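You operate a simulated robot arm through the tools that you are given. There is no shell and no other tool. Be economical: measure what you need, move in short steps, check, and stop when the job is done.

You are at the controls of a simulated robot arm. One attempt, no reset.

JOB
Dust the patch on the dresser, then lay the yellow soap there.
Fine: first move the wooden cube between the valet tray's marks; the dust pad goes in the end bay by the red mark; leave other cubes alone.

The check looks at the end state, three seconds after you hand in, the way a careful person would. Anything else that was tipped, shoved, dropped, spilled or broken makes it a failure.

ROBOT AND FRAMES
A 7-joint arm with a two-finger parallel gripper, fixed in place. Base frame: the origin is at the foot of the arm, x ahead of it, y to its left, z up; the work surface is at about z = 80. Units: cm, degrees, N and s.
With the tool pointing down near the work surface it reaches from about 24 to 68 cm from the base axis. Its first joint turns from -66.0 to 66.0 degrees. Payload 2.4 kg.
The TCP is the grasp point between the finger pads, 3 cm short of the fingertips. In the tool frame z runs along the fingers and y along their closing line. Largest opening 9.4 cm; finger width 2.8, thickness 1; the body of the gripper, 5 by 9.6 cm, starts 5.5 cm behind the TCP.
Orientation is that of the tool frame in the base frame, as a unit quaternion [x, y, z, w]. With the fingers straight down and closing along the base's y, the tool's x points along the base's -x, its y along +y and its z along -z.

CONTROLS
- The arm moves only by the tool step_arm. Its argument "deltas" is a list that holds one entry, the list of rows, each a list of 7 numbers: the shift along the tool's x, y, z in cm, then the turn, a rotation vector about the tool's x, y, z in degrees, then the gripper command, from -1 (fully open) to 1 (shut), values between in proportion. In form: [[[tx, ty, tz, rx, ry, rz, claw], ...]]. A call has 1 to 10 rows; each row shifts and turns the commanded pose from where the row before left it, along the tool's axes as they then stand. A row lasts 0.2 s, in which the tool goes at most 5 cm and 8.6 degrees; a call with a longer step from one row to the next is refused whole, and so is a gripper value outside its range. Where a pose cannot be reached the arm comes as near as it can. A force on the tool above 40 N (or 10 N above the force at the start of the call, whichever is more), or a blocked arm, ends the call early, and 0.2 s more pass. The fingers move at their own pace (about 15.3 cm/s each) and stop on an object; they squeeze with about 34 N. The grip force told is the motor's: it shows also when the fingers shut on nothing. Time passes only in rows, and 0.2 s behind the last, so rows that do not move let the fingers close. The reply holds the time, the measured pose of the TCP, the force on the tool along the base axes, the opening and the grip force, in the units named above and with some noise.
- Cameras (640 x 400 px; columns grow to the right, rows downward): "scene" is fixed at [1.69, 46.12, 143.57]; the picture's right is [-0.91, -0.40, 0.00], its down [-0.26, 0.58, -0.77] and it looks along [0.31, -0.71, -0.64] (base axes); focal length 356 px, centre (320, 200). "wrist" rides on the gripper at [7.6, 1.4, -10.3] in the tool frame; the picture's right is [-0.18, 0.98, 0.00], its down [-0.75, -0.14, -0.64] and it looks along [-0.63, -0.12, 0.77] (tool axes); focal length 243 px, centre (320, 200). There is no depth. A picture from a camera that has moved, and an enlarged one, comes with that camera's place and axes in the base frame and with its lens.
- get_image(camera): a new picture of that camera. It takes no simulated time.
- enlarge(camera, box): a new picture of the part [left, top, right, bottom] of that camera's present view, enlarged. It takes no simulated time.
- sign_off(): hands the job in; it is judged then, once.

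Work in short steps. Places have to be worked out from the pictures, the camera data and where the tool is seen: move nearer, look again, correct. Check each grasp and each placing, and mend what went wrong. You have 120 turns and 64 pictures in all, those below and enlarged ones among them. Open the gripper and draw the arm clear of the work before you hand the job in, unless the task says otherwise; then end with one line.

The tools are called as a command line: name --argument value ..., lists and objects as JSON in quotes. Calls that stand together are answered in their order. step_arm: Moves the arm, as the interface text tells. Its arguments: {"type":"object","properties":{"deltas":{"type":"array"}},"required":["deltas"]} The other tools are called the same way: get_image (camera) takes a picture; enlarge (camera, box) takes an enlarged picture of a part of a camera's view; sign_off () hands the job in.

At the start:

```text
time_s: 0.0
eef_pos: [44.58, -10.17, 104.23]
tool_rot: [0.0, 1.0, 0.001, 0.001]
ft_force: [0.9, 0.5, -0.2]
opening: 9.41
grip_force: 0.0
```

scene: 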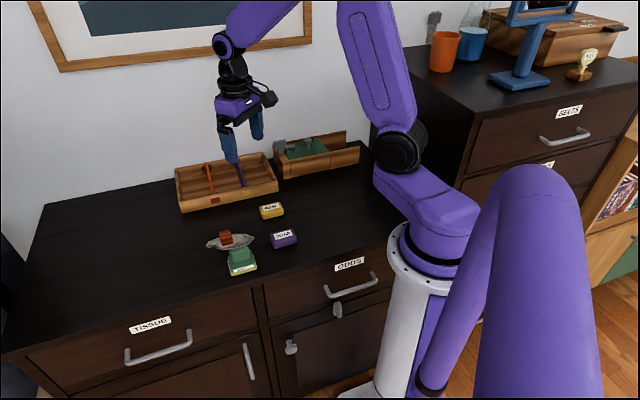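
wrist: 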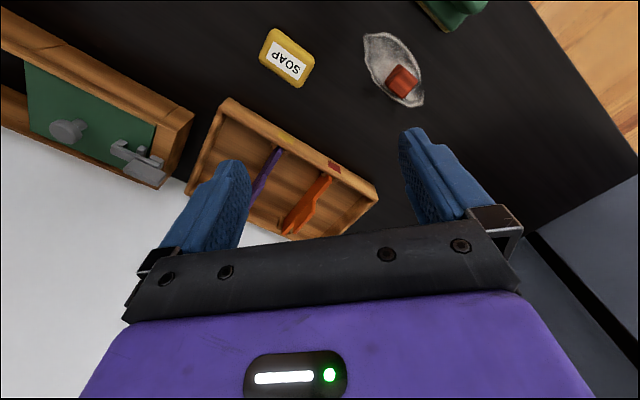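

I'll look more closely at the work area first.

enlarge --camera "scene" --box '[160, 120, 380, 290]'

enlarge --camera "wrist" --box '[180, 0, 500, 240]'

```text
2.35 times, centred on (270, 205) of scene
camera zoom: at [1.69, 46.12, 143.57], right [-0.91, -0.4, 0.0], down [-0.26, 0.58, -0.77], along [0.31, -0.71, -0.64], focal length 838 px, centre (438, 188)
```

zoom: 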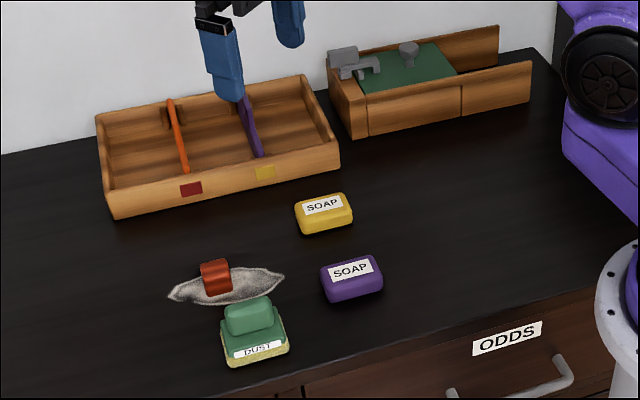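

```text
1.67 times, centred on (340, 120) of wrist
camera zoom: at [37.02, -8.97, 114.33], right [0.18, 0.98, 0.0], down [0.75, -0.14, 0.64], along [0.63, -0.12, -0.77], focal length 404 px, centre (287, 333)
```

zoom: 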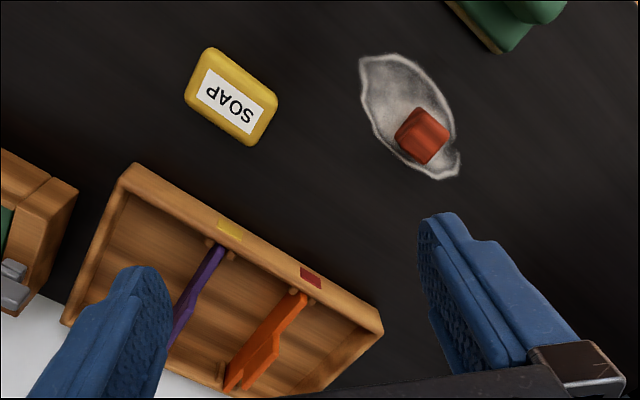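

The red cube sits on the dust patch at about (46.8, -0.6). The pad is near (39, 4.5), the yellow soap near (41.6, -13.6), and the tray runs diagonally from about (64, -5) to (45, -23). I'll hover over the cube for a closer look.

step_arm --deltas '[[[-0.55, 2.4, 2.7, 0, 0, 0, -1], [-0.55, 2.4, 2.7, 0, 0, 0, -1], [-0.55, 2.4, 2.7, 0, 0, 0, -1], [-0.55, 2.4, 2.7, 0, 0, 0, -1], [0, 0, 0, 0, 0, 0, -1]]]'

get_image --camera "wrist"

enlarge --camera "scene" --box '[160, 120, 380, 290]'

```text
time_s: 1.2
eef_pos: [46.94, -0.84, 93.25]
tool_rot: [0.001, 1.0, -0.001, 0.0]
ft_force: [0.5, 1.0, 0.3]
opening: 9.4
grip_force: 0.1
```

```text
59 pictures are left
camera wrist: at [39.31, 0.42, 103.43], right [0.18, 0.98, 0.0], down [0.75, -0.14, 0.64], along [0.63, -0.12, -0.77], focal length 243 px, centre (320, 200)
```

wrist: 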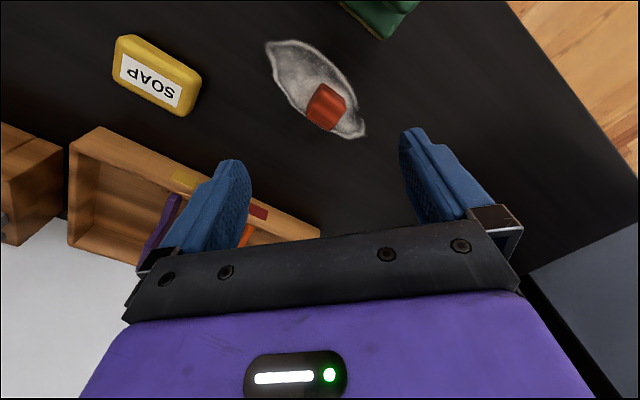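

```text
2.35 times, centred on (270, 205) of scene
camera zoom: at [1.68, 46.12, 143.57], right [-0.91, -0.4, 0.0], down [-0.26, 0.58, -0.77], along [0.31, -0.71, -0.64], focal length 838 px, centre (438, 188)
```

zoom: 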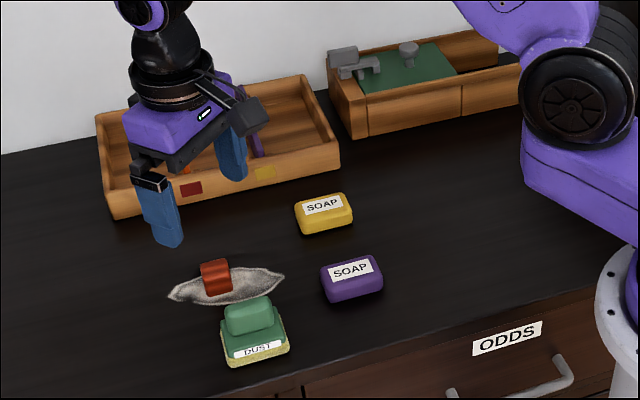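

enlarge --camera "wrist" --box '[260, 30, 380, 150]'

enlarge --camera "scene" --box '[200, 215, 300, 285]'

```text
3.33 times, centred on (320, 90) of wrist
camera zoom: at [39.31, 0.42, 103.43], right [0.18, 0.98, 0.0], down [0.75, -0.14, 0.64], along [0.63, -0.12, -0.77], focal length 809 px, centre (320, 567)
```

zoom: 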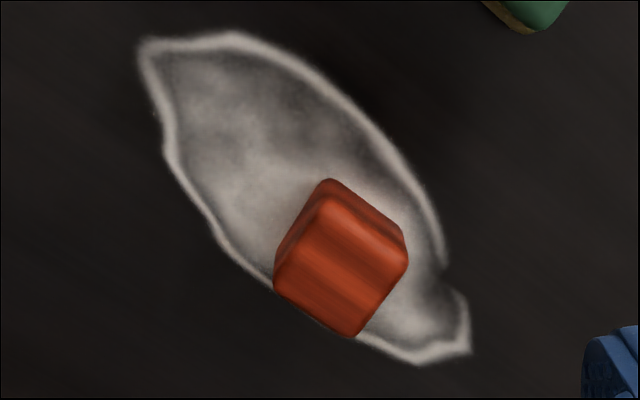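

```text
5.71 times, centred on (250, 250) of scene
camera zoom: at [1.68, 46.12, 143.57], right [-0.91, -0.4, 0.0], down [-0.26, 0.58, -0.77], along [0.31, -0.71, -0.64], focal length 2034 px, centre (720, -86)
```

zoom: 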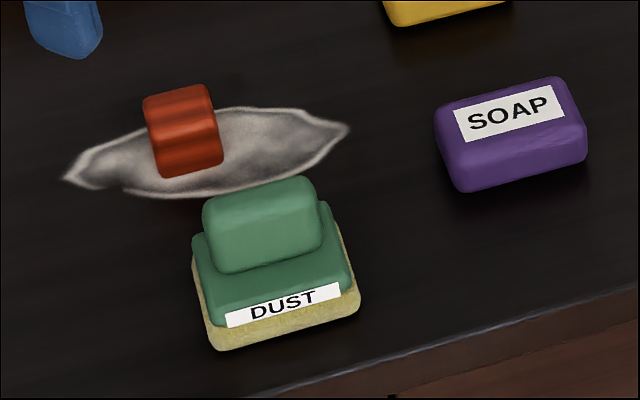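

The cube is aligned with the dresser at a yaw of about 42°, and its centre is near (46.65, -0.45). I'll rotate the tool by 42°, half close the fingers and centre on it.

step_arm --deltas '[[[0, 0, 0, 0, 0, -8.4, 0], [0, 0, 0, 0, 0, -8.4, 0], [0, 0, 0, 0, 0, -8.4, 0], [0, 0, 0, 0, 0, -8.4, 0], [0, 0, 0, 0, 0, -8.4, 0], [0, 0.45, 2.5, 0, 0, 0, 0], [0, 0, 2, 0, 0, 0, 0], [0, 0, 0, 0, 0, 0, 0]]]'

get_image --camera "wrist"

enlarge --camera "scene" --box '[160, 160, 340, 290]'

```text
time_s: 3.0
eef_pos: [46.56, -0.33, 88.88]
tool_rot: [-0.358, 0.934, 0.0, 0.001]
ft_force: [-1.1, -0.4, 0.3]
opening: 4.69
grip_force: 0.1
```

```text
55 pictures are left
camera wrist: at [40.0, -4.58, 99.03], right [-0.52, 0.85, 0.0], down [0.65, 0.4, 0.64], along [0.55, 0.33, -0.77], focal length 243 px, centre (320, 200)
```

wrist: 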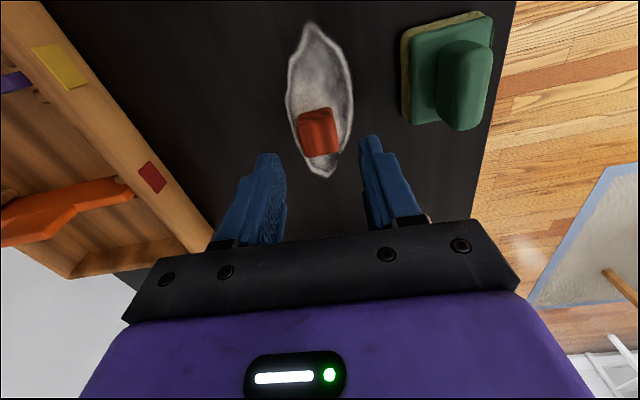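

```text
3.08 times, centred on (250, 225) of scene
camera zoom: at [1.69, 46.12, 143.57], right [-0.91, -0.4, 0.0], down [-0.26, 0.58, -0.77], along [0.31, -0.71, -0.64], focal length 1095 px, centre (535, 123)
```

zoom: 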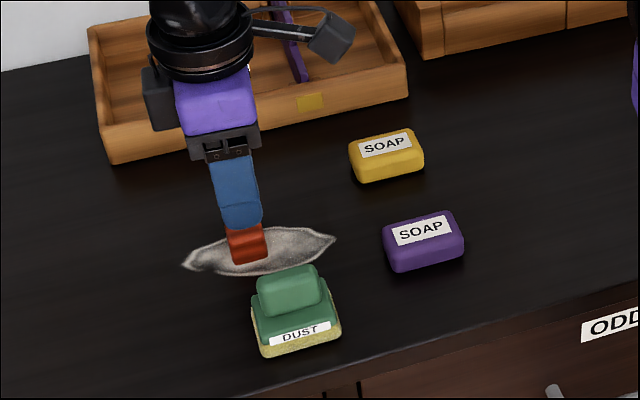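

The cube lies between the fingers, so I'll make a small correction, descend and grip.

step_arm --deltas '[[[0, -0.25, 2.5, 0, 0, 0, 0], [0, 0, 2.0, 0, 0, 0, 0], [0, 0, 0.8, 0, 0, 0, 0], [0, 0, 0, 0, 0, 0, 1], [0, 0, 0, 0, 0, 0, 1], [0, 0, 0, 0, 0, 0, 1]]]'

get_image --camera "wrist"

```text
time_s: 4.4
eef_pos: [46.67, -0.4, 83.5]
tool_rot: [-0.358, 0.934, 0.001, 0.0]
ft_force: [0.7, -0.5, -0.3]
opening: 2.65
grip_force: 33.7
```

```text
53 pictures are left
camera wrist: at [40.11, -4.66, 93.75], right [-0.52, 0.85, 0.0], down [0.65, 0.4, 0.64], along [0.55, 0.33, -0.77], focal length 243 px, centre (320, 200)
```

wrist: 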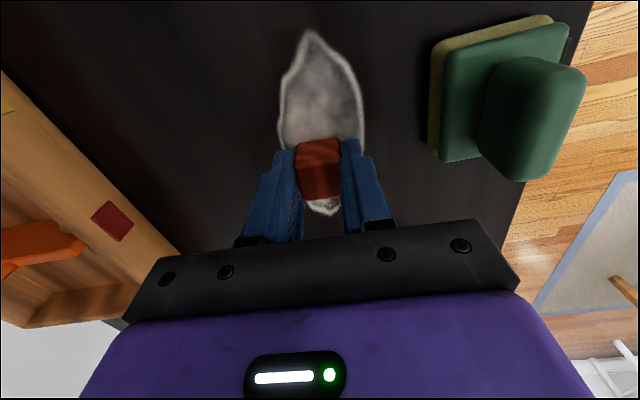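

The cube is gripped (2.65 cm). I'll lift it and move over the tray's middle bay.

step_arm --deltas '[[[0, 0, -4, 0, 0, 0, 1], [0, 0, -4, 0, 0, 0, 1], [0, 0, -4, 0, 0, 0, 1], [0.7, -3.5, -1, 0, 0, 0, 1], [0.7, -3.5, -1, 0, 0, 0, 1], [0.7, -3.5, 0, 0, 0, 0, 1], [0.7, -3.5, 0, 0, 0, 0, 1], [0.7, -3.5, 0, 0, 0, 0, 1], [0, 0, 0, 0, 0, 0, 1]]]'

get_image --camera "wrist"

enlarge --camera "scene" --box '[160, 120, 380, 290]'

```text
time_s: 6.4
eef_pos: [55.8, -15.8, 97.59]
tool_rot: [-0.358, 0.934, -0.001, 0.0]
ft_force: [0.8, 0.7, 0.2]
opening: 2.64
grip_force: 33.9
```

```text
52 pictures are left
camera wrist: at [49.18, -20.06, 107.67], right [-0.52, 0.85, 0.0], down [0.65, 0.4, 0.64], along [0.55, 0.33, -0.77], focal length 243 px, centre (320, 200)
```

wrist: 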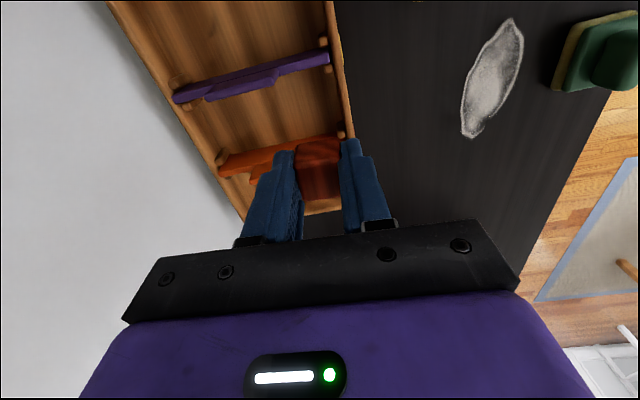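

```text
2.35 times, centred on (270, 205) of scene
camera zoom: at [1.69, 46.11, 143.57], right [-0.91, -0.4, 0.0], down [-0.26, 0.58, -0.77], along [0.31, -0.71, -0.64], focal length 838 px, centre (438, 188)
```

zoom: 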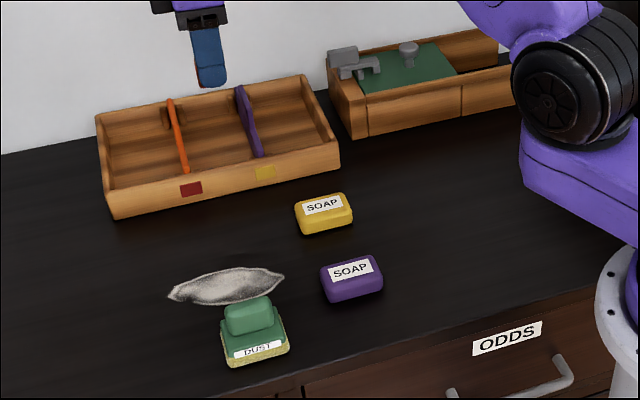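

The cube has a clear middle bay, centred near (60.2, -20) and about 7 cm wide between the dividers. I'll go to (59, -18.8), lower partway and check.

step_arm --deltas '[[[-0.2, -2.2, 0, 0, 0, 0, 1], [-0.2, -2.2, 0, 0, 0, 0, 1], [0, 0, 3, 0, 0, 0, 1], [0, 0, 3, 0, 0, 0, 1], [0, 0, 3, 0, 0, 0, 1], [0, 0, 1, 0, 0, 0, 1], [0, 0, 0, 0, 0, 0, 1]]]'

get_image --camera "wrist"

enlarge --camera "scene" --box '[160, 120, 300, 220]'

```text
time_s: 8.0
eef_pos: [59.28, -18.89, 87.58]
tool_rot: [-0.358, 0.934, 0.001, -0.001]
ft_force: [0.3, -0.1, -0.6]
opening: 2.63
grip_force: 34.3
```

```text
50 pictures are left
camera wrist: at [52.62, -23.06, 97.71], right [-0.52, 0.85, 0.0], down [0.65, 0.4, 0.64], along [0.55, 0.33, -0.77], focal length 243 px, centre (320, 200)
```

wrist: 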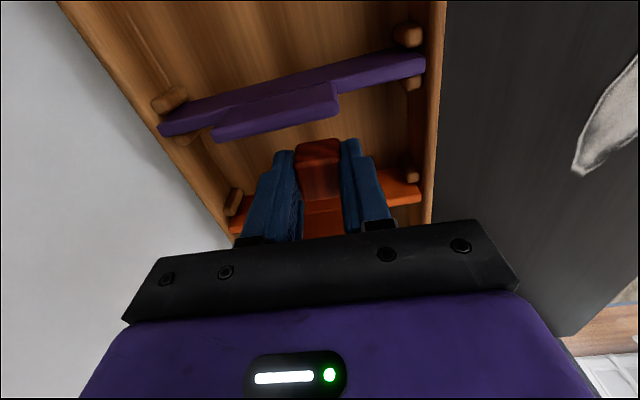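

```text
4.00 times, centred on (230, 170) of scene
camera zoom: at [1.69, 46.12, 143.57], right [-0.91, -0.4, 0.0], down [-0.26, 0.58, -0.77], along [0.31, -0.71, -0.64], focal length 1424 px, centre (680, 320)
```

zoom: 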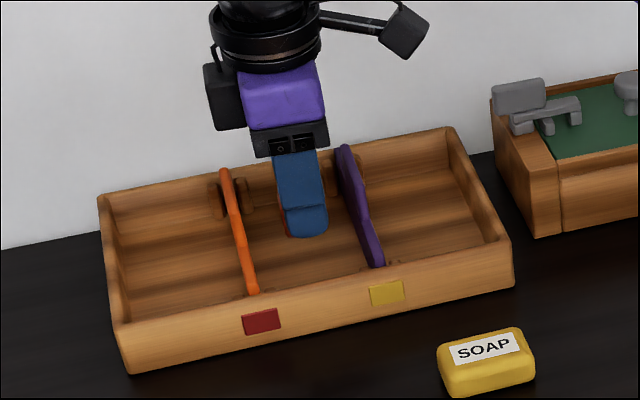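

Centred between the dividers. I'll lower until the cube just touches, watching the force.

step_arm --deltas '[[[0, 0, 1.2, 0, 0, 0, 1], [0, 0, 1.0, 0, 0, 0, 1], [0, 0, 0.5, 0, 0, 0, 1], [0, 0, 0, 0, 0, 0, 1]]]'

```text
time_s: 9.0
eef_pos: [59.21, -18.86, 84.86]
tool_rot: [-0.359, 0.934, 0.0, -0.001]
ft_force: [0.3, -0.9, 0.1]
opening: 2.63
grip_force: 33.4
```

step_arm --deltas '[[[0, 0, 0.3, 0, 0, 0, 1], [0, 0, 0.2, 0, 0, 0, 1], [0, 0, 0, 0, 0, 0, 1]]]'

```text
time_s: 9.8
eef_pos: [59.08, -18.73, 84.3]
tool_rot: [-0.358, 0.934, 0.0, 0.0]
ft_force: [-0.4, -0.2, -0.9]
opening: 2.63
grip_force: 34.4
```

No contact yet, so I'll go a little lower.

step_arm --deltas '[[[0, 0, 0.2, 0, 0, 0, 1], [0, 0, 0.2, 0, 0, 0, 1], [0, 0, 0, 0, 0, 0, 1]]]'

enlarge --camera "scene" --box '[180, 140, 280, 210]'

```text
time_s: 10.6
eef_pos: [59.13, -18.81, 84.13]
tool_rot: [-0.359, 0.933, -0.002, 0.002]
ft_force: [-5.8, 3.0, 25.5]
opening: 2.63
grip_force: 34.4
```

```text
5.71 times, centred on (230, 175) of scene
camera zoom: at [1.62, 46.14, 143.57], right [-0.91, -0.4, 0.0], down [-0.26, 0.58, -0.77], along [0.31, -0.71, -0.64], focal length 2034 px, centre (834, 343)
```

zoom: 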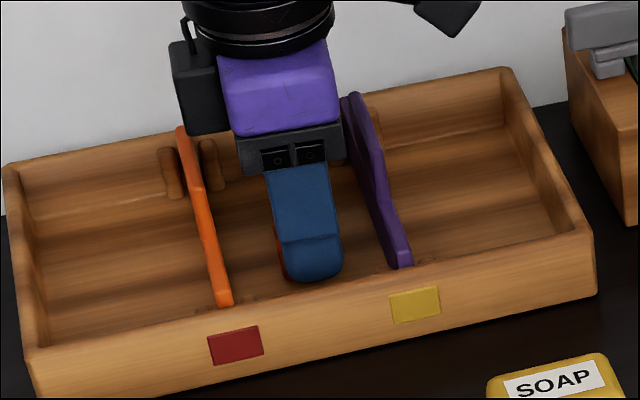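

Contact is at TCP z≈84.15, with the cube on the tray floor. I'll ease up slightly, open to about 5.5 cm and lift straight up.

step_arm --deltas '[[[0, 0, -0.2, 0, 0, 0, 1], [0, 0, 0, 0, 0, 0, 0.2], [0, 0, 0, 0, 0, 0, -0.1], [0, 0, -2, 0, 0, 0, -0.1], [0, 0, -4, 0, 0, 0, -0.1], [0, 0, -4, 0, 0, 0, -0.1], [0, 0, -4, 0, 0, 0, -0.1], [0, 0, 0, 0, 0, 0, -0.1]]]'

enlarge --camera "scene" --box '[160, 120, 300, 220]'

```text
time_s: 12.4
eef_pos: [59.08, -18.81, 98.13]
tool_rot: [-0.358, 0.934, 0.0, 0.0]
ft_force: [-1.2, 0.2, 0.0]
opening: 5.17
grip_force: 0.0
```

```text
4.00 times, centred on (230, 170) of scene
camera zoom: at [1.69, 46.12, 143.57], right [-0.91, -0.4, 0.0], down [-0.26, 0.58, -0.77], along [0.31, -0.71, -0.64], focal length 1424 px, centre (680, 320)
```

zoom: 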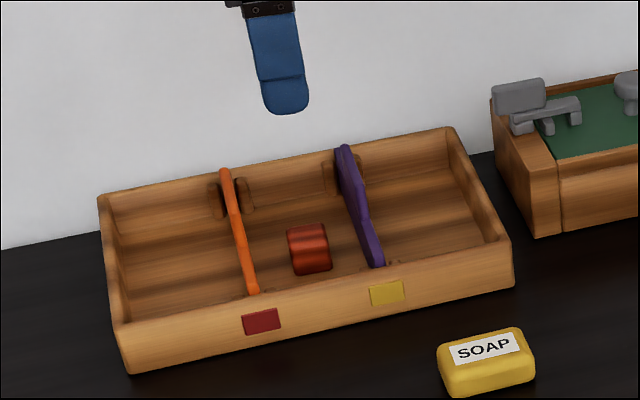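

The cube stands in the middle bay. Next I'll move above the dust pad for a closer look.

step_arm --deltas '[[[-0.1, 4.37, 0, 0, 0, 0, -0.1], [-0.1, 4.37, 0, 0, 0, 0, -0.1], [-0.1, 4.37, 0, 0, 0, 0, -0.1], [-0.1, 4.37, 0, 0, 0, 0, -0.1], [-0.1, 4.37, 0, 0, 0, 0, -0.1], [-0.1, 4.37, 0, 0, 0, 0, -0.1], [-0.1, 4.37, 2, 0, 0, 0, -0.1], [0, 0, 2, 0, 0, 0, -0.1], [0, 0, 0, 0, 0, 0, -0.1]]]'

get_image --camera "wrist"

enlarge --camera "scene" --box '[190, 200, 310, 290]'

```text
time_s: 14.4
eef_pos: [39.08, 4.48, 94.0]
tool_rot: [-0.359, 0.934, 0.0, 0.0]
ft_force: [0.2, 0.2, 0.8]
opening: 5.16
grip_force: 0.0
```

```text
46 pictures are left
camera wrist: at [32.51, 0.19, 104.31], right [-0.52, 0.85, 0.0], down [0.65, 0.4, 0.64], along [0.55, 0.33, -0.77], focal length 243 px, centre (320, 200)
```

wrist: 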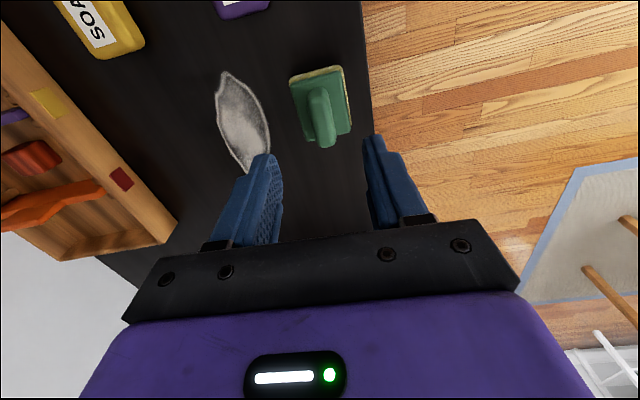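

```text
4.44 times, centred on (250, 245) of scene
camera zoom: at [1.68, 46.12, 143.57], right [-0.91, -0.4, 0.0], down [-0.26, 0.58, -0.77], along [0.31, -0.71, -0.64], focal length 1582 px, centre (631, 0)
```

zoom: 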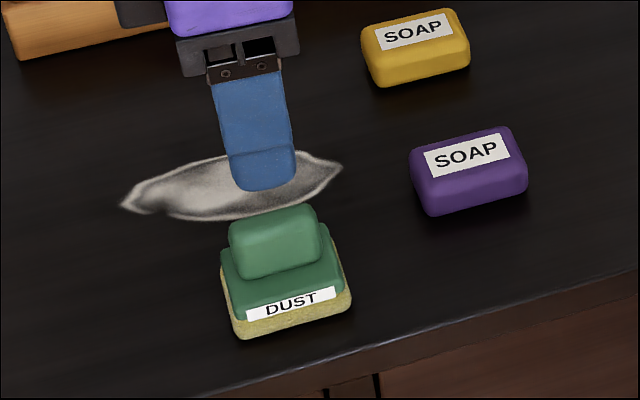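

enlarge --camera "wrist" --box '[260, 40, 380, 160]'

```text
3.33 times, centred on (320, 100) of wrist
camera zoom: at [32.51, 0.19, 104.31], right [-0.52, 0.85, 0.0], down [0.65, 0.4, 0.64], along [0.55, 0.33, -0.77], focal length 809 px, centre (320, 533)
```

zoom: 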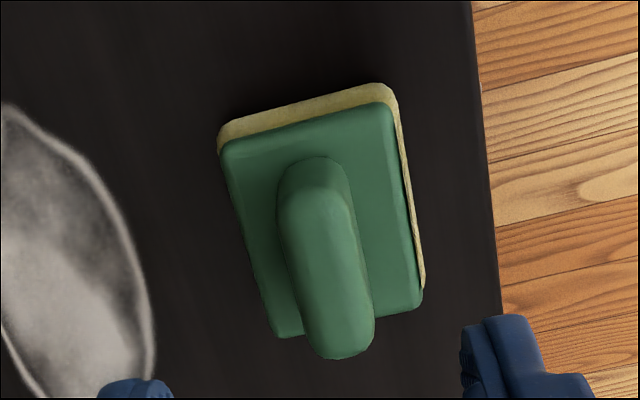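

The handle top is near (39.05, 4.4, 85) and aligned with the fingers, so the TCP is already above it. I'll descend so the fingertips straddle the handle, then check.

step_arm --deltas '[[[0, 0, 3, 0, 0, 0, -0.1], [0, 0, 3, 0, 0, 0, -0.1], [0, 0, 1.5, 0, 0, 0, -0.1], [0, 0, 0, 0, 0, 0, -0.1]]]'

get_image --camera "wrist"

enlarge --camera "scene" --box '[200, 210, 300, 280]'

```text
time_s: 15.4
eef_pos: [39.14, 4.4, 86.64]
tool_rot: [-0.358, 0.934, 0.0, 0.0]
ft_force: [-0.6, -0.2, 0.4]
opening: 5.18
grip_force: 0.1
```

```text
43 pictures are left
camera wrist: at [32.52, 0.12, 96.76], right [-0.52, 0.85, 0.0], down [0.65, 0.4, 0.64], along [0.55, 0.33, -0.77], focal length 243 px, centre (320, 200)
```

wrist: 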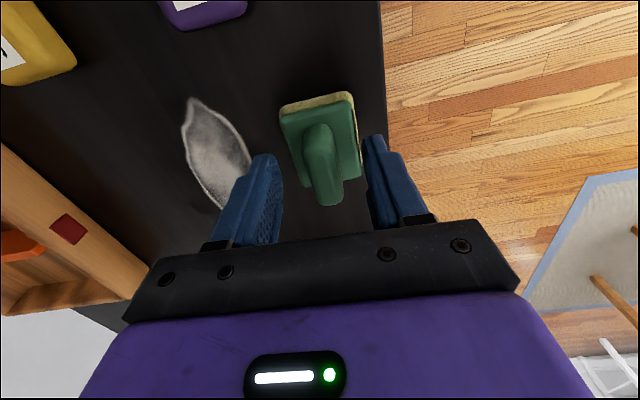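

```text
5.71 times, centred on (250, 245) of scene
camera zoom: at [1.69, 46.12, 143.57], right [-0.91, -0.4, 0.0], down [-0.26, 0.58, -0.77], along [0.31, -0.71, -0.64], focal length 2034 px, centre (720, -57)
```

zoom: 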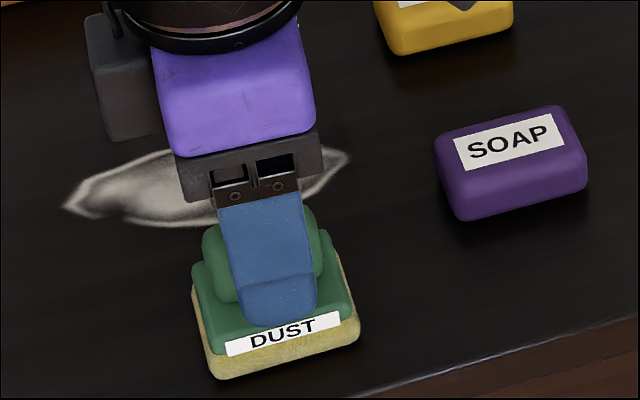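

Well straddled. I'll go down another 0.7 and close.

step_arm --deltas '[[[0, 0, 0.4, 0, 0, 0, -0.1], [0, 0, 0.3, 0, 0, 0, -0.1], [0, 0, 0, 0, 0, 0, 1], [0, 0, 0, 0, 0, 0, 1], [0, 0, 0, 0, 0, 0, 1]]]'

get_image --camera "wrist"

```text
time_s: 16.6
eef_pos: [39.11, 4.42, 85.97]
tool_rot: [-0.359, 0.933, 0.0, 0.001]
ft_force: [0.0, 0.7, 1.3]
opening: 2.15
grip_force: 33.7
```

```text
41 pictures are left
camera wrist: at [32.47, 0.17, 96.13], right [-0.52, 0.85, 0.0], down [0.65, 0.4, 0.64], along [0.55, 0.33, -0.77], focal length 243 px, centre (320, 200)
```

wrist: 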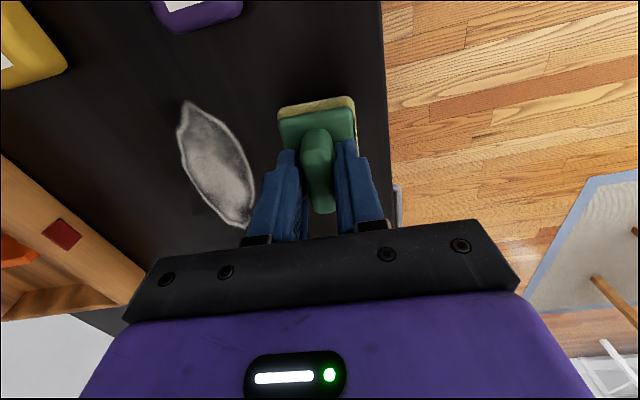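

The pad is gripped by its handle. I'll lift it, move it over the patch's near end and lower it to light contact.

step_arm --deltas '[[[0, 0, -2, 0, 0, 0, 1], [1.0, -2.87, 0, 0, 0, 0, 1], [1.0, -2.87, 0, 0, 0, 0, 1], [1.0, -2.87, 0, 0, 0, 0, 1], [0, 0, 1.6, 0, 0, 0, 1], [0, 0, 0.3, 0, 0, 0, 1], [0, 0, 0, 0, 0, 0, 1]]]'

get_image --camera "wrist"

enlarge --camera "scene" --box '[190, 190, 310, 280]'

```text
time_s: 18.2
eef_pos: [42.65, -4.02, 86.12]
tool_rot: [-0.358, 0.934, 0.0, 0.0]
ft_force: [-0.8, 0.4, -0.5]
opening: 2.12
grip_force: 34.0
```

```text
40 pictures are left
camera wrist: at [36.05, -8.2, 96.19], right [-0.52, 0.85, 0.0], down [0.65, 0.4, 0.64], along [0.55, 0.33, -0.77], focal length 243 px, centre (320, 200)
```

wrist: 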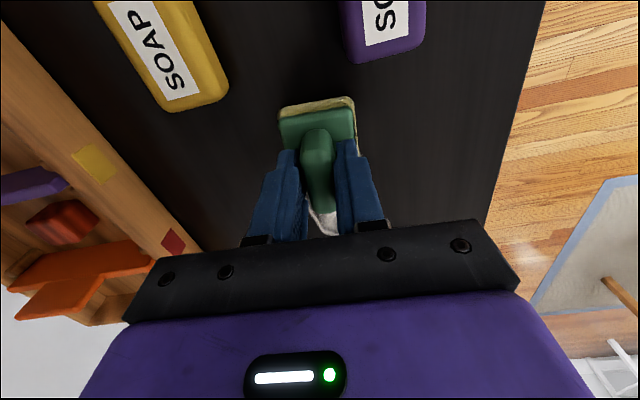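

```text
4.44 times, centred on (250, 235) of scene
camera zoom: at [1.69, 46.12, 143.57], right [-0.91, -0.4, 0.0], down [-0.26, 0.58, -0.77], along [0.31, -0.71, -0.64], focal length 1582 px, centre (631, 44)
```

zoom: 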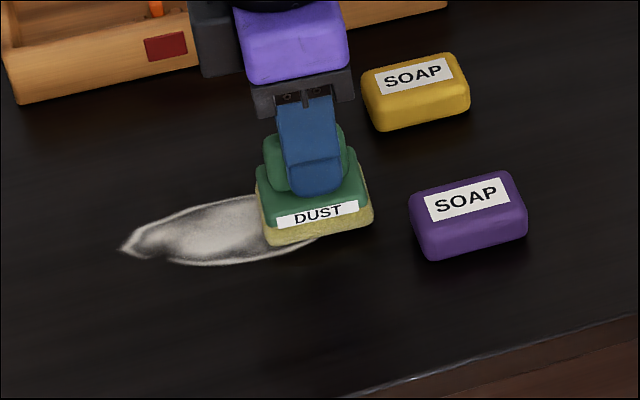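

Not quite touching yet. I'll press down lightly until there is contact force.

step_arm --deltas '[[[0, 0, 0.15, 0, 0, 0, 1], [0, 0, 0.1, 0, 0, 0, 1], [0, 0, 0, 0, 0, 0, 1]]]'

```text
time_s: 19.0
eef_pos: [42.54, -3.94, 85.81]
tool_rot: [-0.359, 0.933, 0.0, 0.001]
ft_force: [-3.2, 5.2, 24.3]
opening: 2.16
grip_force: 33.8
```

There is firm contact at 24 N. I'll ease off a hair and sweep along the patch.

step_arm --deltas '[[[-1.5, 0, -0.05, 0, 0, 0, 1], [-1.6, 0, 0, 0, 0, 0, 1], [-1.6, 0, 0, 0, 0, 0, 1], [-1.6, 0, 0, 0, 0, 0, 1], [-1.6, 0, 0, 0, 0, 0, 1], [-1.6, 0, 0, 0, 0, 0, 1], [0, 0, 0, 0, 0, 0, 1]]]'

enlarge --camera "scene" --box '[190, 190, 310, 280]'

```text
time_s: 20.6
eef_pos: [49.71, 2.48, 85.78]
tool_rot: [-0.359, 0.933, 0.0, 0.0]
ft_force: [0.2, 1.1, -0.3]
opening: 2.16
grip_force: 33.7
```

```text
4.44 times, centred on (250, 235) of scene
camera zoom: at [1.69, 46.12, 143.57], right [-0.91, -0.4, 0.0], down [-0.26, 0.58, -0.77], along [0.31, -0.71, -0.64], focal length 1582 px, centre (631, 44)
```

zoom: 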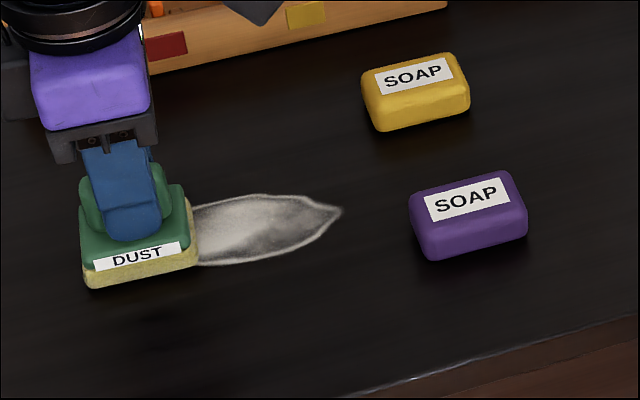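

The patch isn't much cleaner and the contact force is gone. I'll press a bit more and check the force at the end of each sweep.

step_arm --deltas '[[[0, 0, 0.15, 0, 0, 0, 1], [0, 0, 0, 0, 0, 0, 1]]]'

```text
time_s: 21.2
eef_pos: [49.88, 2.55, 85.77]
tool_rot: [-0.358, 0.934, -0.001, 0.001]
ft_force: [-4.2, 1.3, 24.3]
opening: 2.17
grip_force: 34.1
```

step_arm --deltas '[[[1.0, 0, 0, 0, 0, 0, 1], [1.0, 0, 0, 0, 0, 0, 1], [1.0, 0, 0, 0, 0, 0, 1]]]'

enlarge --camera "scene" --box '[190, 190, 310, 280]'

```text
time_s: 22.0
eef_pos: [47.57, 0.46, 85.85]
tool_rot: [-0.359, 0.933, -0.001, 0.002]
ft_force: [7.2, 5.7, 17.9]
opening: 2.16
grip_force: 34.1
```

```text
4.44 times, centred on (250, 235) of scene
camera zoom: at [1.67, 46.13, 143.57], right [-0.91, -0.4, 0.0], down [-0.26, 0.58, -0.77], along [0.31, -0.71, -0.64], focal length 1582 px, centre (631, 44)
```

zoom: 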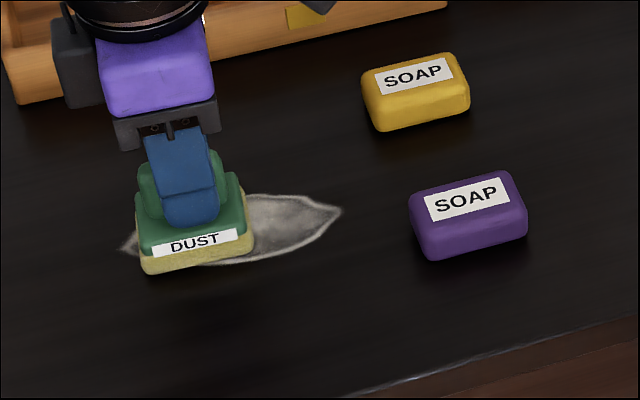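

Contact holds at 18 N with drag. I'll continue sweeping to the near end.

step_arm --deltas '[[[1.1, 0, 0, 0, 0, 0, 1], [1.1, 0, 0, 0, 0, 0, 1], [1.1, 0, 0, 0, 0, 0, 1], [1.1, 0, 0, 0, 0, 0, 1], [1.1, 0, 0, 0, 0, 0, 1], [1.1, 0, 0, 0, 0, 0, 1]]]'

enlarge --camera "scene" --box '[190, 190, 310, 280]'

```text
time_s: 23.4
eef_pos: [42.45, -4.16, 85.65]
tool_rot: [-0.358, 0.934, 0.001, -0.002]
ft_force: [0.3, 0.5, 0.4]
opening: 2.16
grip_force: 33.6
```

```text
4.44 times, centred on (250, 235) of scene
camera zoom: at [1.69, 46.12, 143.57], right [-0.91, -0.4, 0.0], down [-0.26, 0.58, -0.77], along [0.31, -0.71, -0.64], focal length 1582 px, centre (631, 44)
```

zoom: 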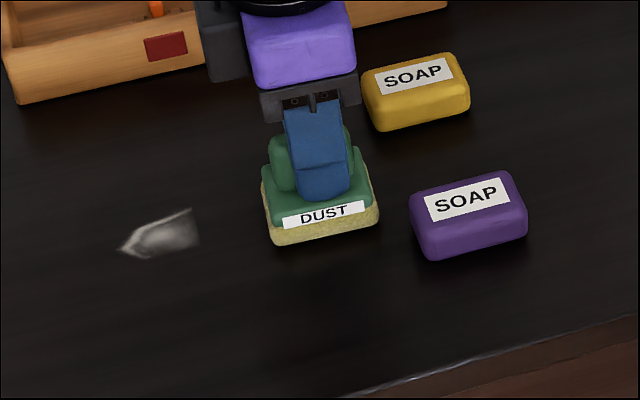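

Most of the dust is gone; what remains is at the far end. I'll press again and sweep to the far end and back.

step_arm --deltas '[[[0, 0, 0.12, 0, 0, 0, 1], [-1.2, 0, 0, 0, 0, 0, 1], [-1.2, 0, 0, 0, 0, 0, 1], [-1.2, 0, 0, 0, 0, 0, 1], [-1.2, 0, 0, 0, 0, 0, 1], [-1.2, 0, 0, 0, 0, 0, 1], [-1.2, 0, 0, 0, 0, 0, 1], [-1.2, 0, 0, 0, 0, 0, 1], [-1.2, 0, 0, 0, 0, 0, 1], [0, 0, 0, 0, 0, 0, 1]]]'

enlarge --camera "scene" --box '[190, 190, 310, 280]'

```text
time_s: 25.6
eef_pos: [49.66, 2.35, 85.72]
tool_rot: [-0.358, 0.934, 0.0, 0.001]
ft_force: [-1.5, -0.3, 3.9]
opening: 2.14
grip_force: 34.1
```

```text
4.44 times, centred on (250, 235) of scene
camera zoom: at [1.68, 46.11, 143.58], right [-0.91, -0.4, 0.0], down [-0.26, 0.58, -0.77], along [0.31, -0.71, -0.64], focal length 1582 px, centre (631, 44)
```

zoom: 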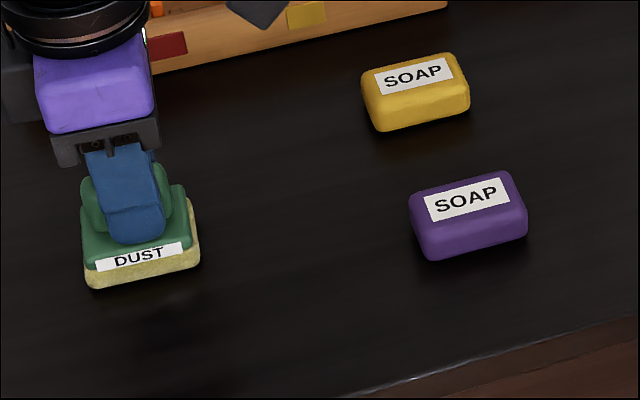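

The visible patch is clean. I'll sweep back with pressure so the far end clears too.

step_arm --deltas '[[[0, 0, 0.1, 0, 0, 0, 1], [1.2, 0, 0, 0, 0, 0, 1], [1.2, 0, 0, 0, 0, 0, 1], [-1.2, 0, 0, 0, 0, 0, 1], [-1.2, 0, 0, 0, 0, 0, 1], [1.2, 0, 0, 0, 0, 0, 1], [1.2, 0, 0, 0, 0, 0, 1], [1.2, 0, 0, 0, 0, 0, 1], [1.2, 0, 0, 0, 0, 0, 1], [1.2, 0, 0, 0, 0, 0, 1]]]'

enlarge --camera "scene" --box '[190, 190, 310, 280]'

```text
time_s: 27.8
eef_pos: [45.17, -1.62, 85.68]
tool_rot: [-0.358, 0.934, -0.001, 0.001]
ft_force: [1.1, 0.6, -0.5]
opening: 2.15
grip_force: 33.7
```

```text
4.44 times, centred on (250, 235) of scene
camera zoom: at [1.69, 46.12, 143.57], right [-0.91, -0.4, 0.0], down [-0.26, 0.58, -0.77], along [0.31, -0.71, -0.64], focal length 1582 px, centre (631, 44)
```

zoom: 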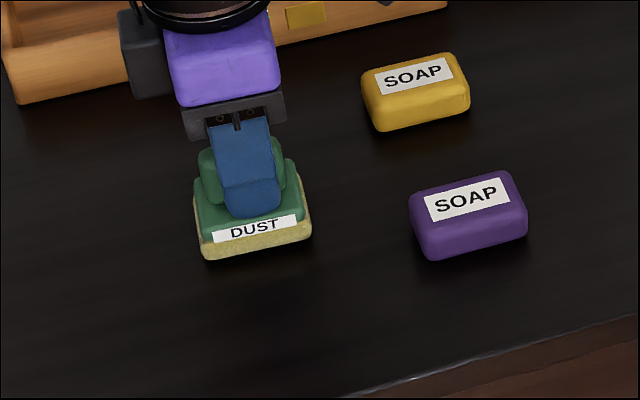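

Clean all round. I'll lift the pad and check the patch.

step_arm --deltas '[[[0, 0, -3, 0, 0, 0, 1], [0, 0, -4, 0, 0, 0, 1], [0, 0, -4, 0, 0, 0, 1], [0, 0, -2, 0, 0, 0, 1], [0, 0, 0, 0, 0, 0, 1]]]'

enlarge --camera "scene" --box '[190, 190, 310, 280]'

get_image --camera "wrist"

```text
time_s: 29.0
eef_pos: [45.18, -1.63, 98.65]
tool_rot: [-0.358, 0.934, 0.0, 0.0]
ft_force: [0.0, 0.6, 0.0]
opening: 2.17
grip_force: 34.1
```

```text
4.44 times, centred on (250, 235) of scene
camera zoom: at [1.69, 46.12, 143.57], right [-0.91, -0.4, 0.0], down [-0.26, 0.58, -0.77], along [0.31, -0.71, -0.64], focal length 1582 px, centre (631, 44)
```

zoom: 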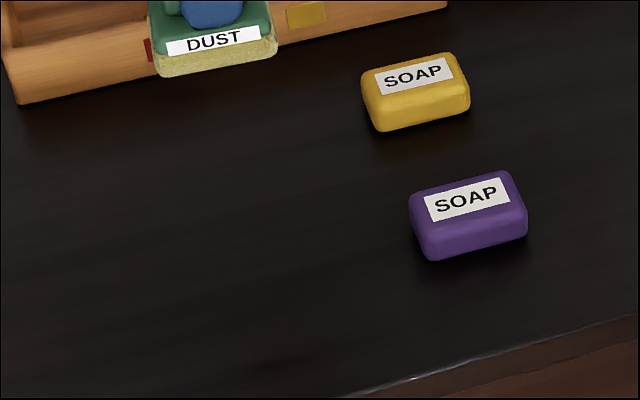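

```text
32 pictures are left
camera wrist: at [38.53, -5.85, 108.8], right [-0.52, 0.85, 0.0], down [0.65, 0.4, 0.64], along [0.55, 0.33, -0.77], focal length 243 px, centre (320, 200)
```

wrist: 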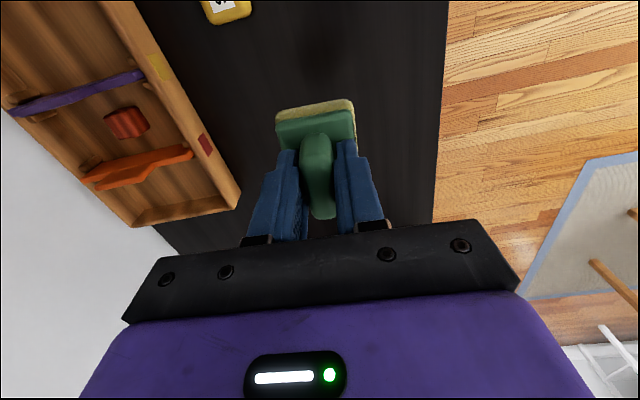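

The patch is fully clean. Next is the end bay by the red mark, the far-left one with its centre near (64.4, -12.8). I'll move above it.

step_arm --deltas '[[[-1.36, -4.24, 0, 0, 0, 0, 1], [-1.36, -4.24, 0, 0, 0, 0, 1], [-1.36, -4.24, 0, 0, 0, 0, 1], [-1.36, -4.24, 0, 0, 0, 0, 1], [-1.36, -4.24, 0, 0, 0, 0, 1], [0, 0, 2, 0, 0, 0, 1], [0, 0, 1, 0, 0, 0, 1], [0, 0, 0, 0, 0, 0, 1]]]'

get_image --camera "wrist"

enlarge --camera "scene" --box '[150, 110, 300, 220]'

```text
time_s: 30.8
eef_pos: [64.53, -12.77, 95.47]
tool_rot: [-0.358, 0.934, 0.0, 0.001]
ft_force: [-0.2, -0.9, -0.2]
opening: 2.13
grip_force: 34.0
```

```text
31 pictures are left
camera wrist: at [58.02, -17.11, 105.67], right [-0.52, 0.85, 0.0], down [0.65, 0.4, 0.64], along [0.55, 0.33, -0.77], focal length 243 px, centre (320, 200)
```

wrist: 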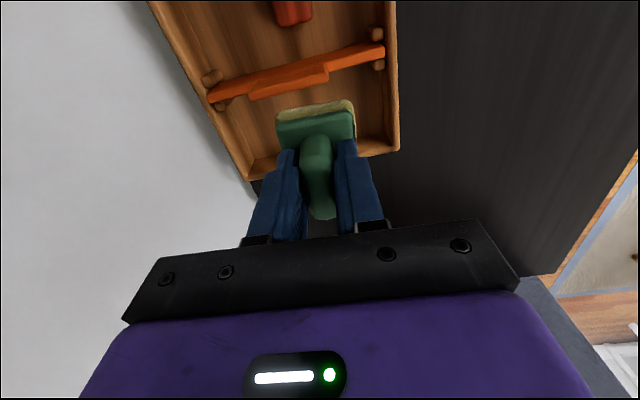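

```text
3.64 times, centred on (225, 165) of scene
camera zoom: at [1.69, 46.12, 143.57], right [-0.91, -0.4, 0.0], down [-0.26, 0.58, -0.77], along [0.31, -0.71, -0.64], focal length 1294 px, centre (666, 327)
```

zoom: 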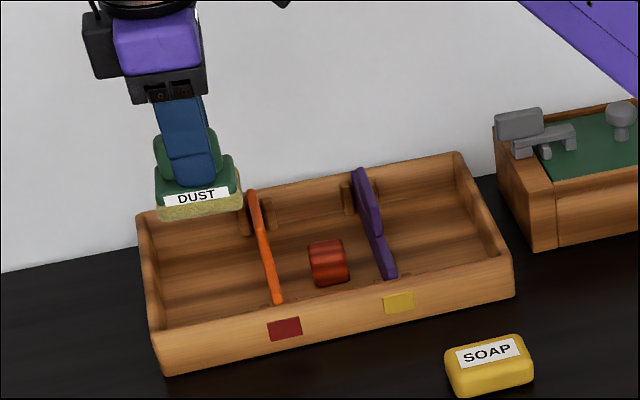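

The bay is centred about 0.5 cm further along the tray. I'll shift and lower partway.

step_arm --deltas '[[[-0.5, 0, 2, 0, 0, 0, 1], [0, 0, 2.5, 0, 0, 0, 1], [0, 0, 2, 0, 0, 0, 1], [0, 0, 0, 0, 0, 0, 1]]]'

get_image --camera "wrist"

enlarge --camera "scene" --box '[150, 110, 300, 220]'

```text
time_s: 31.8
eef_pos: [64.83, -12.46, 88.94]
tool_rot: [-0.359, 0.933, -0.001, 0.0]
ft_force: [0.2, -0.2, -0.5]
opening: 2.14
grip_force: 33.9
```

```text
29 pictures are left
camera wrist: at [58.31, -16.7, 99.09], right [-0.52, 0.85, 0.0], down [0.65, 0.4, 0.64], along [0.55, 0.33, -0.77], focal length 243 px, centre (320, 200)
```

wrist: 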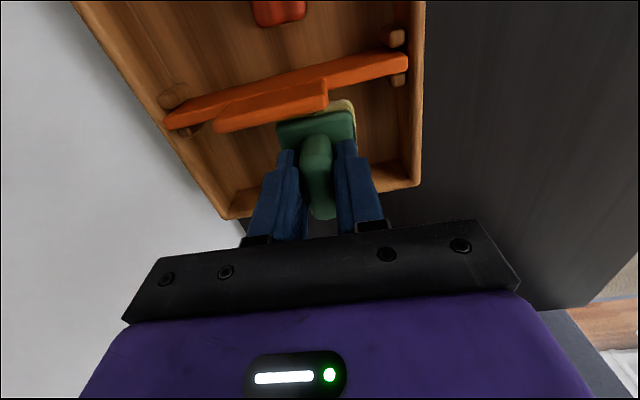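

```text
3.64 times, centred on (225, 165) of scene
camera zoom: at [1.69, 46.12, 143.57], right [-0.91, -0.4, 0.0], down [-0.26, 0.58, -0.77], along [0.31, -0.71, -0.64], focal length 1294 px, centre (666, 327)
```

zoom: 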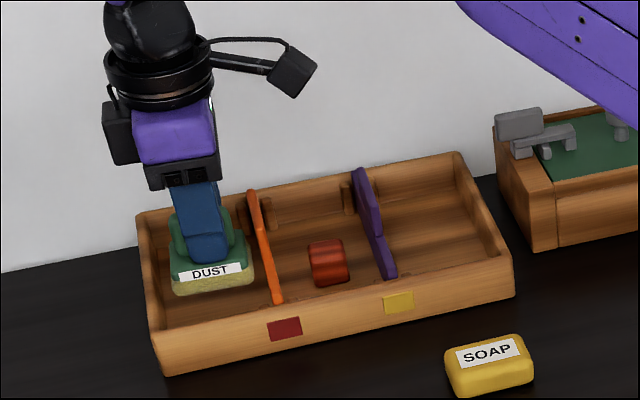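

The pad fits with clearance on both sides. I'll lower it gently to the floor.

step_arm --deltas '[[[0, 0, 1.2, 0, 0, 0, 1], [0, 0, 0.8, 0, 0, 0, 1], [0, 0, 0.2, 0, 0, 0, 1], [0, 0, 0, 0, 0, 0, 1]]]'

```text
time_s: 32.8
eef_pos: [64.91, -12.54, 86.69]
tool_rot: [-0.359, 0.934, 0.0, 0.0]
ft_force: [-1.0, -0.3, -0.6]
opening: 2.14
grip_force: 34.1
```

step_arm --deltas '[[[0, 0, 0.15, 0, 0, 0, 1], [0, 0, 0.15, 0, 0, 0, 1], [0, 0, 0, 0, 0, 0, 1]]]'

enlarge --camera "scene" --box '[170, 130, 270, 210]'

```text
time_s: 33.6
eef_pos: [64.84, -12.48, 86.4]
tool_rot: [-0.359, 0.933, 0.0, 0.0]
ft_force: [0.4, -0.9, -0.1]
opening: 2.15
grip_force: 34.6
```

```text
5.00 times, centred on (220, 170) of scene
camera zoom: at [1.69, 46.12, 143.57], right [-0.91, -0.4, 0.0], down [-0.26, 0.58, -0.77], along [0.31, -0.71, -0.64], focal length 1780 px, centre (820, 350)
```

zoom: 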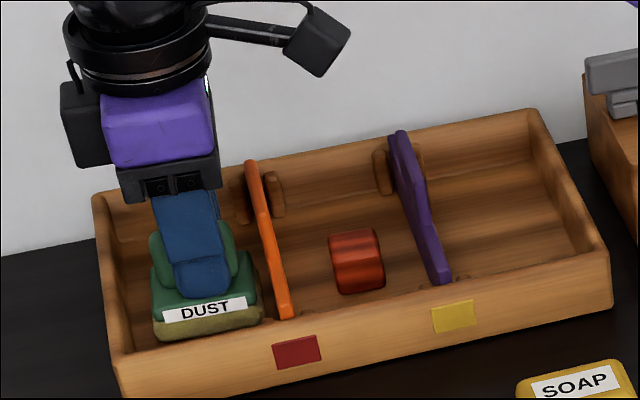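

step_arm --deltas '[[[0, 0, 0.1, 0, 0, 0, 1], [0, 0, 0.1, 0, 0, 0, 1], [0, 0, 0, 0, 0, 0, 1]]]'

```text
time_s: 34.4
eef_pos: [65.01, -12.58, 86.27]
tool_rot: [-0.358, 0.934, 0.0, -0.001]
ft_force: [-0.2, 0.4, -0.3]
opening: 2.17
grip_force: 34.0
```

No contact yet; a bit lower.

step_arm --deltas '[[[0, 0, 0.1, 0, 0, 0, 1], [0, 0, 0.1, 0, 0, 0, 1], [0, 0, 0, 0, 0, 0, 1]]]'

```text
time_s: 35.2
eef_pos: [64.87, -12.57, 86.16]
tool_rot: [-0.359, 0.934, 0.0, -0.001]
ft_force: [0.2, -0.6, -0.6]
opening: 2.16
grip_force: 33.8
```

step_arm --deltas '[[[0, 0, 0.1, 0, 0, 0, 1], [0, 0, 0.1, 0, 0, 0, 1], [0, 0, 0, 0, 0, 0, 1]]]'

enlarge --camera "scene" --box '[180, 160, 230, 200]'

```text
time_s: 36.0
eef_pos: [64.85, -12.49, 86.05]
tool_rot: [-0.358, 0.934, -0.001, 0.001]
ft_force: [-6.7, 0.5, 16.6]
opening: 2.14
grip_force: 34.4
```

```text
10.00 times, centred on (205, 180) of scene
camera zoom: at [1.64, 46.12, 143.57], right [-0.91, -0.4, 0.0], down [-0.26, 0.58, -0.77], along [0.31, -0.71, -0.64], focal length 3560 px, centre (1470, 400)
```

zoom: 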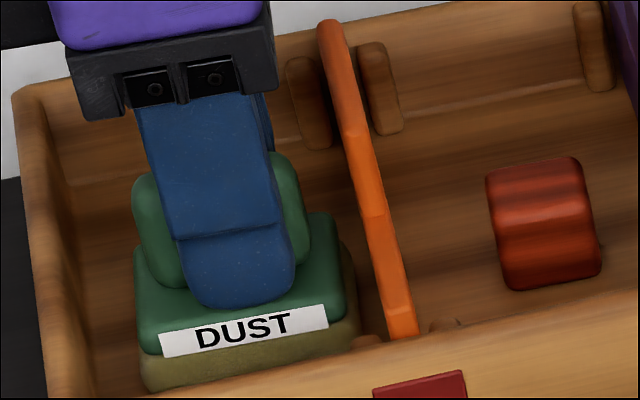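

There's contact and the pad sits flat on the bay floor. I'll release it and lift away.

step_arm --deltas '[[[0, 0, -0.15, 0, 0, 0, 1], [0, 0, 0, 0, 0, 0, 0.2], [0, 0, 0, 0, 0, 0, -0.1], [0, 0, -2, 0, 0, 0, -0.1], [0, 0, -4, 0, 0, 0, -0.1], [0, 0, -4, 0, 0, 0, -0.1], [0, 0, -2, 0, 0, 0, -0.1], [0, 0, 0, 0, 0, 0, -0.1]]]'

enlarge --camera "scene" --box '[160, 120, 300, 220]'

```text
time_s: 37.8
eef_pos: [64.65, -12.58, 98.01]
tool_rot: [-0.359, 0.934, 0.0, 0.001]
ft_force: [-1.3, -0.7, 0.1]
opening: 5.18
grip_force: 0.0
```

```text
4.00 times, centred on (230, 170) of scene
camera zoom: at [1.69, 46.12, 143.57], right [-0.91, -0.4, 0.0], down [-0.26, 0.58, -0.77], along [0.31, -0.71, -0.64], focal length 1424 px, centre (680, 320)
```

zoom: 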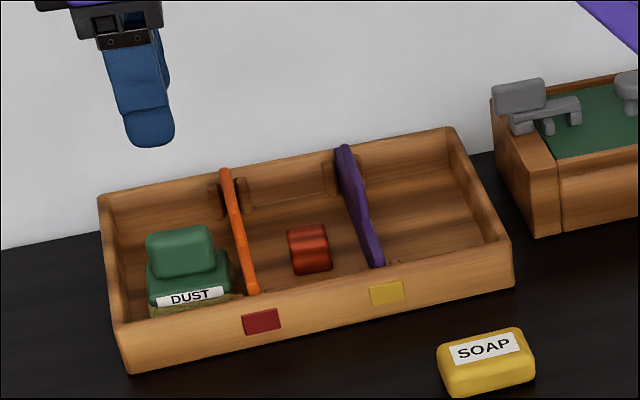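

The pad and cube are both well placed. Next, I'll hover over the yellow soap.

step_arm --deltas '[[[3.56, 2.92, 0, 0, 0, 0, -0.1], [3.56, 2.92, 0, 0, 0, 0, -0.1], [3.56, 2.92, 0, 0, 0, 0, -0.1], [3.56, 2.92, 0, 0, 0, 0, -0.5], [3.56, 2.92, 0, 0, 0, 0, -0.8], [0, 0, 3, 0, 0, 0, -0.8], [0, 0, 1, 0, 0, 0, -0.8], [0, 0, 0, 0, 0, 0, -0.8]]]'

get_image --camera "wrist"

enlarge --camera "scene" --box '[230, 160, 330, 230]'

```text
time_s: 39.6
eef_pos: [41.79, -13.61, 93.96]
tool_rot: [-0.358, 0.934, -0.001, 0.001]
ft_force: [-0.4, -0.9, -0.2]
opening: 8.45
grip_force: 0.0
```

```text
24 pictures are left
camera wrist: at [35.18, -17.82, 104.12], right [-0.52, 0.85, 0.0], down [0.65, 0.4, 0.64], along [0.55, 0.33, -0.77], focal length 243 px, centre (320, 200)
```

wrist: 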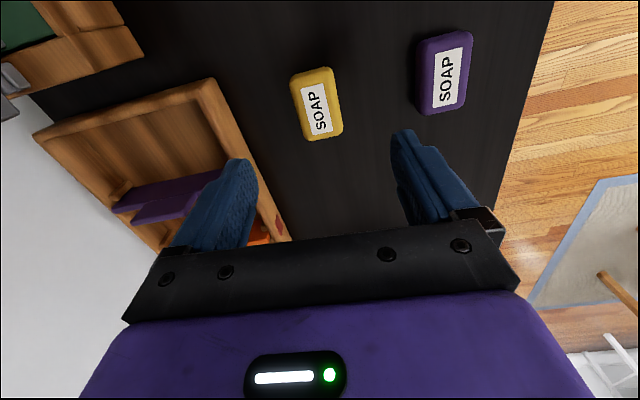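

```text
5.71 times, centred on (280, 195) of scene
camera zoom: at [1.69, 46.12, 143.57], right [-0.91, -0.4, 0.0], down [-0.26, 0.58, -0.77], along [0.31, -0.71, -0.64], focal length 2034 px, centre (549, 229)
```

zoom: 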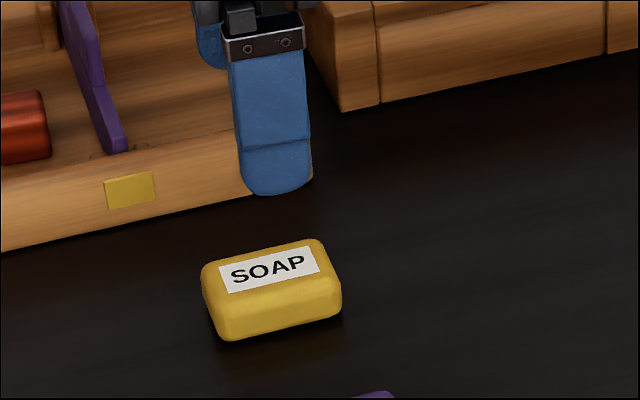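

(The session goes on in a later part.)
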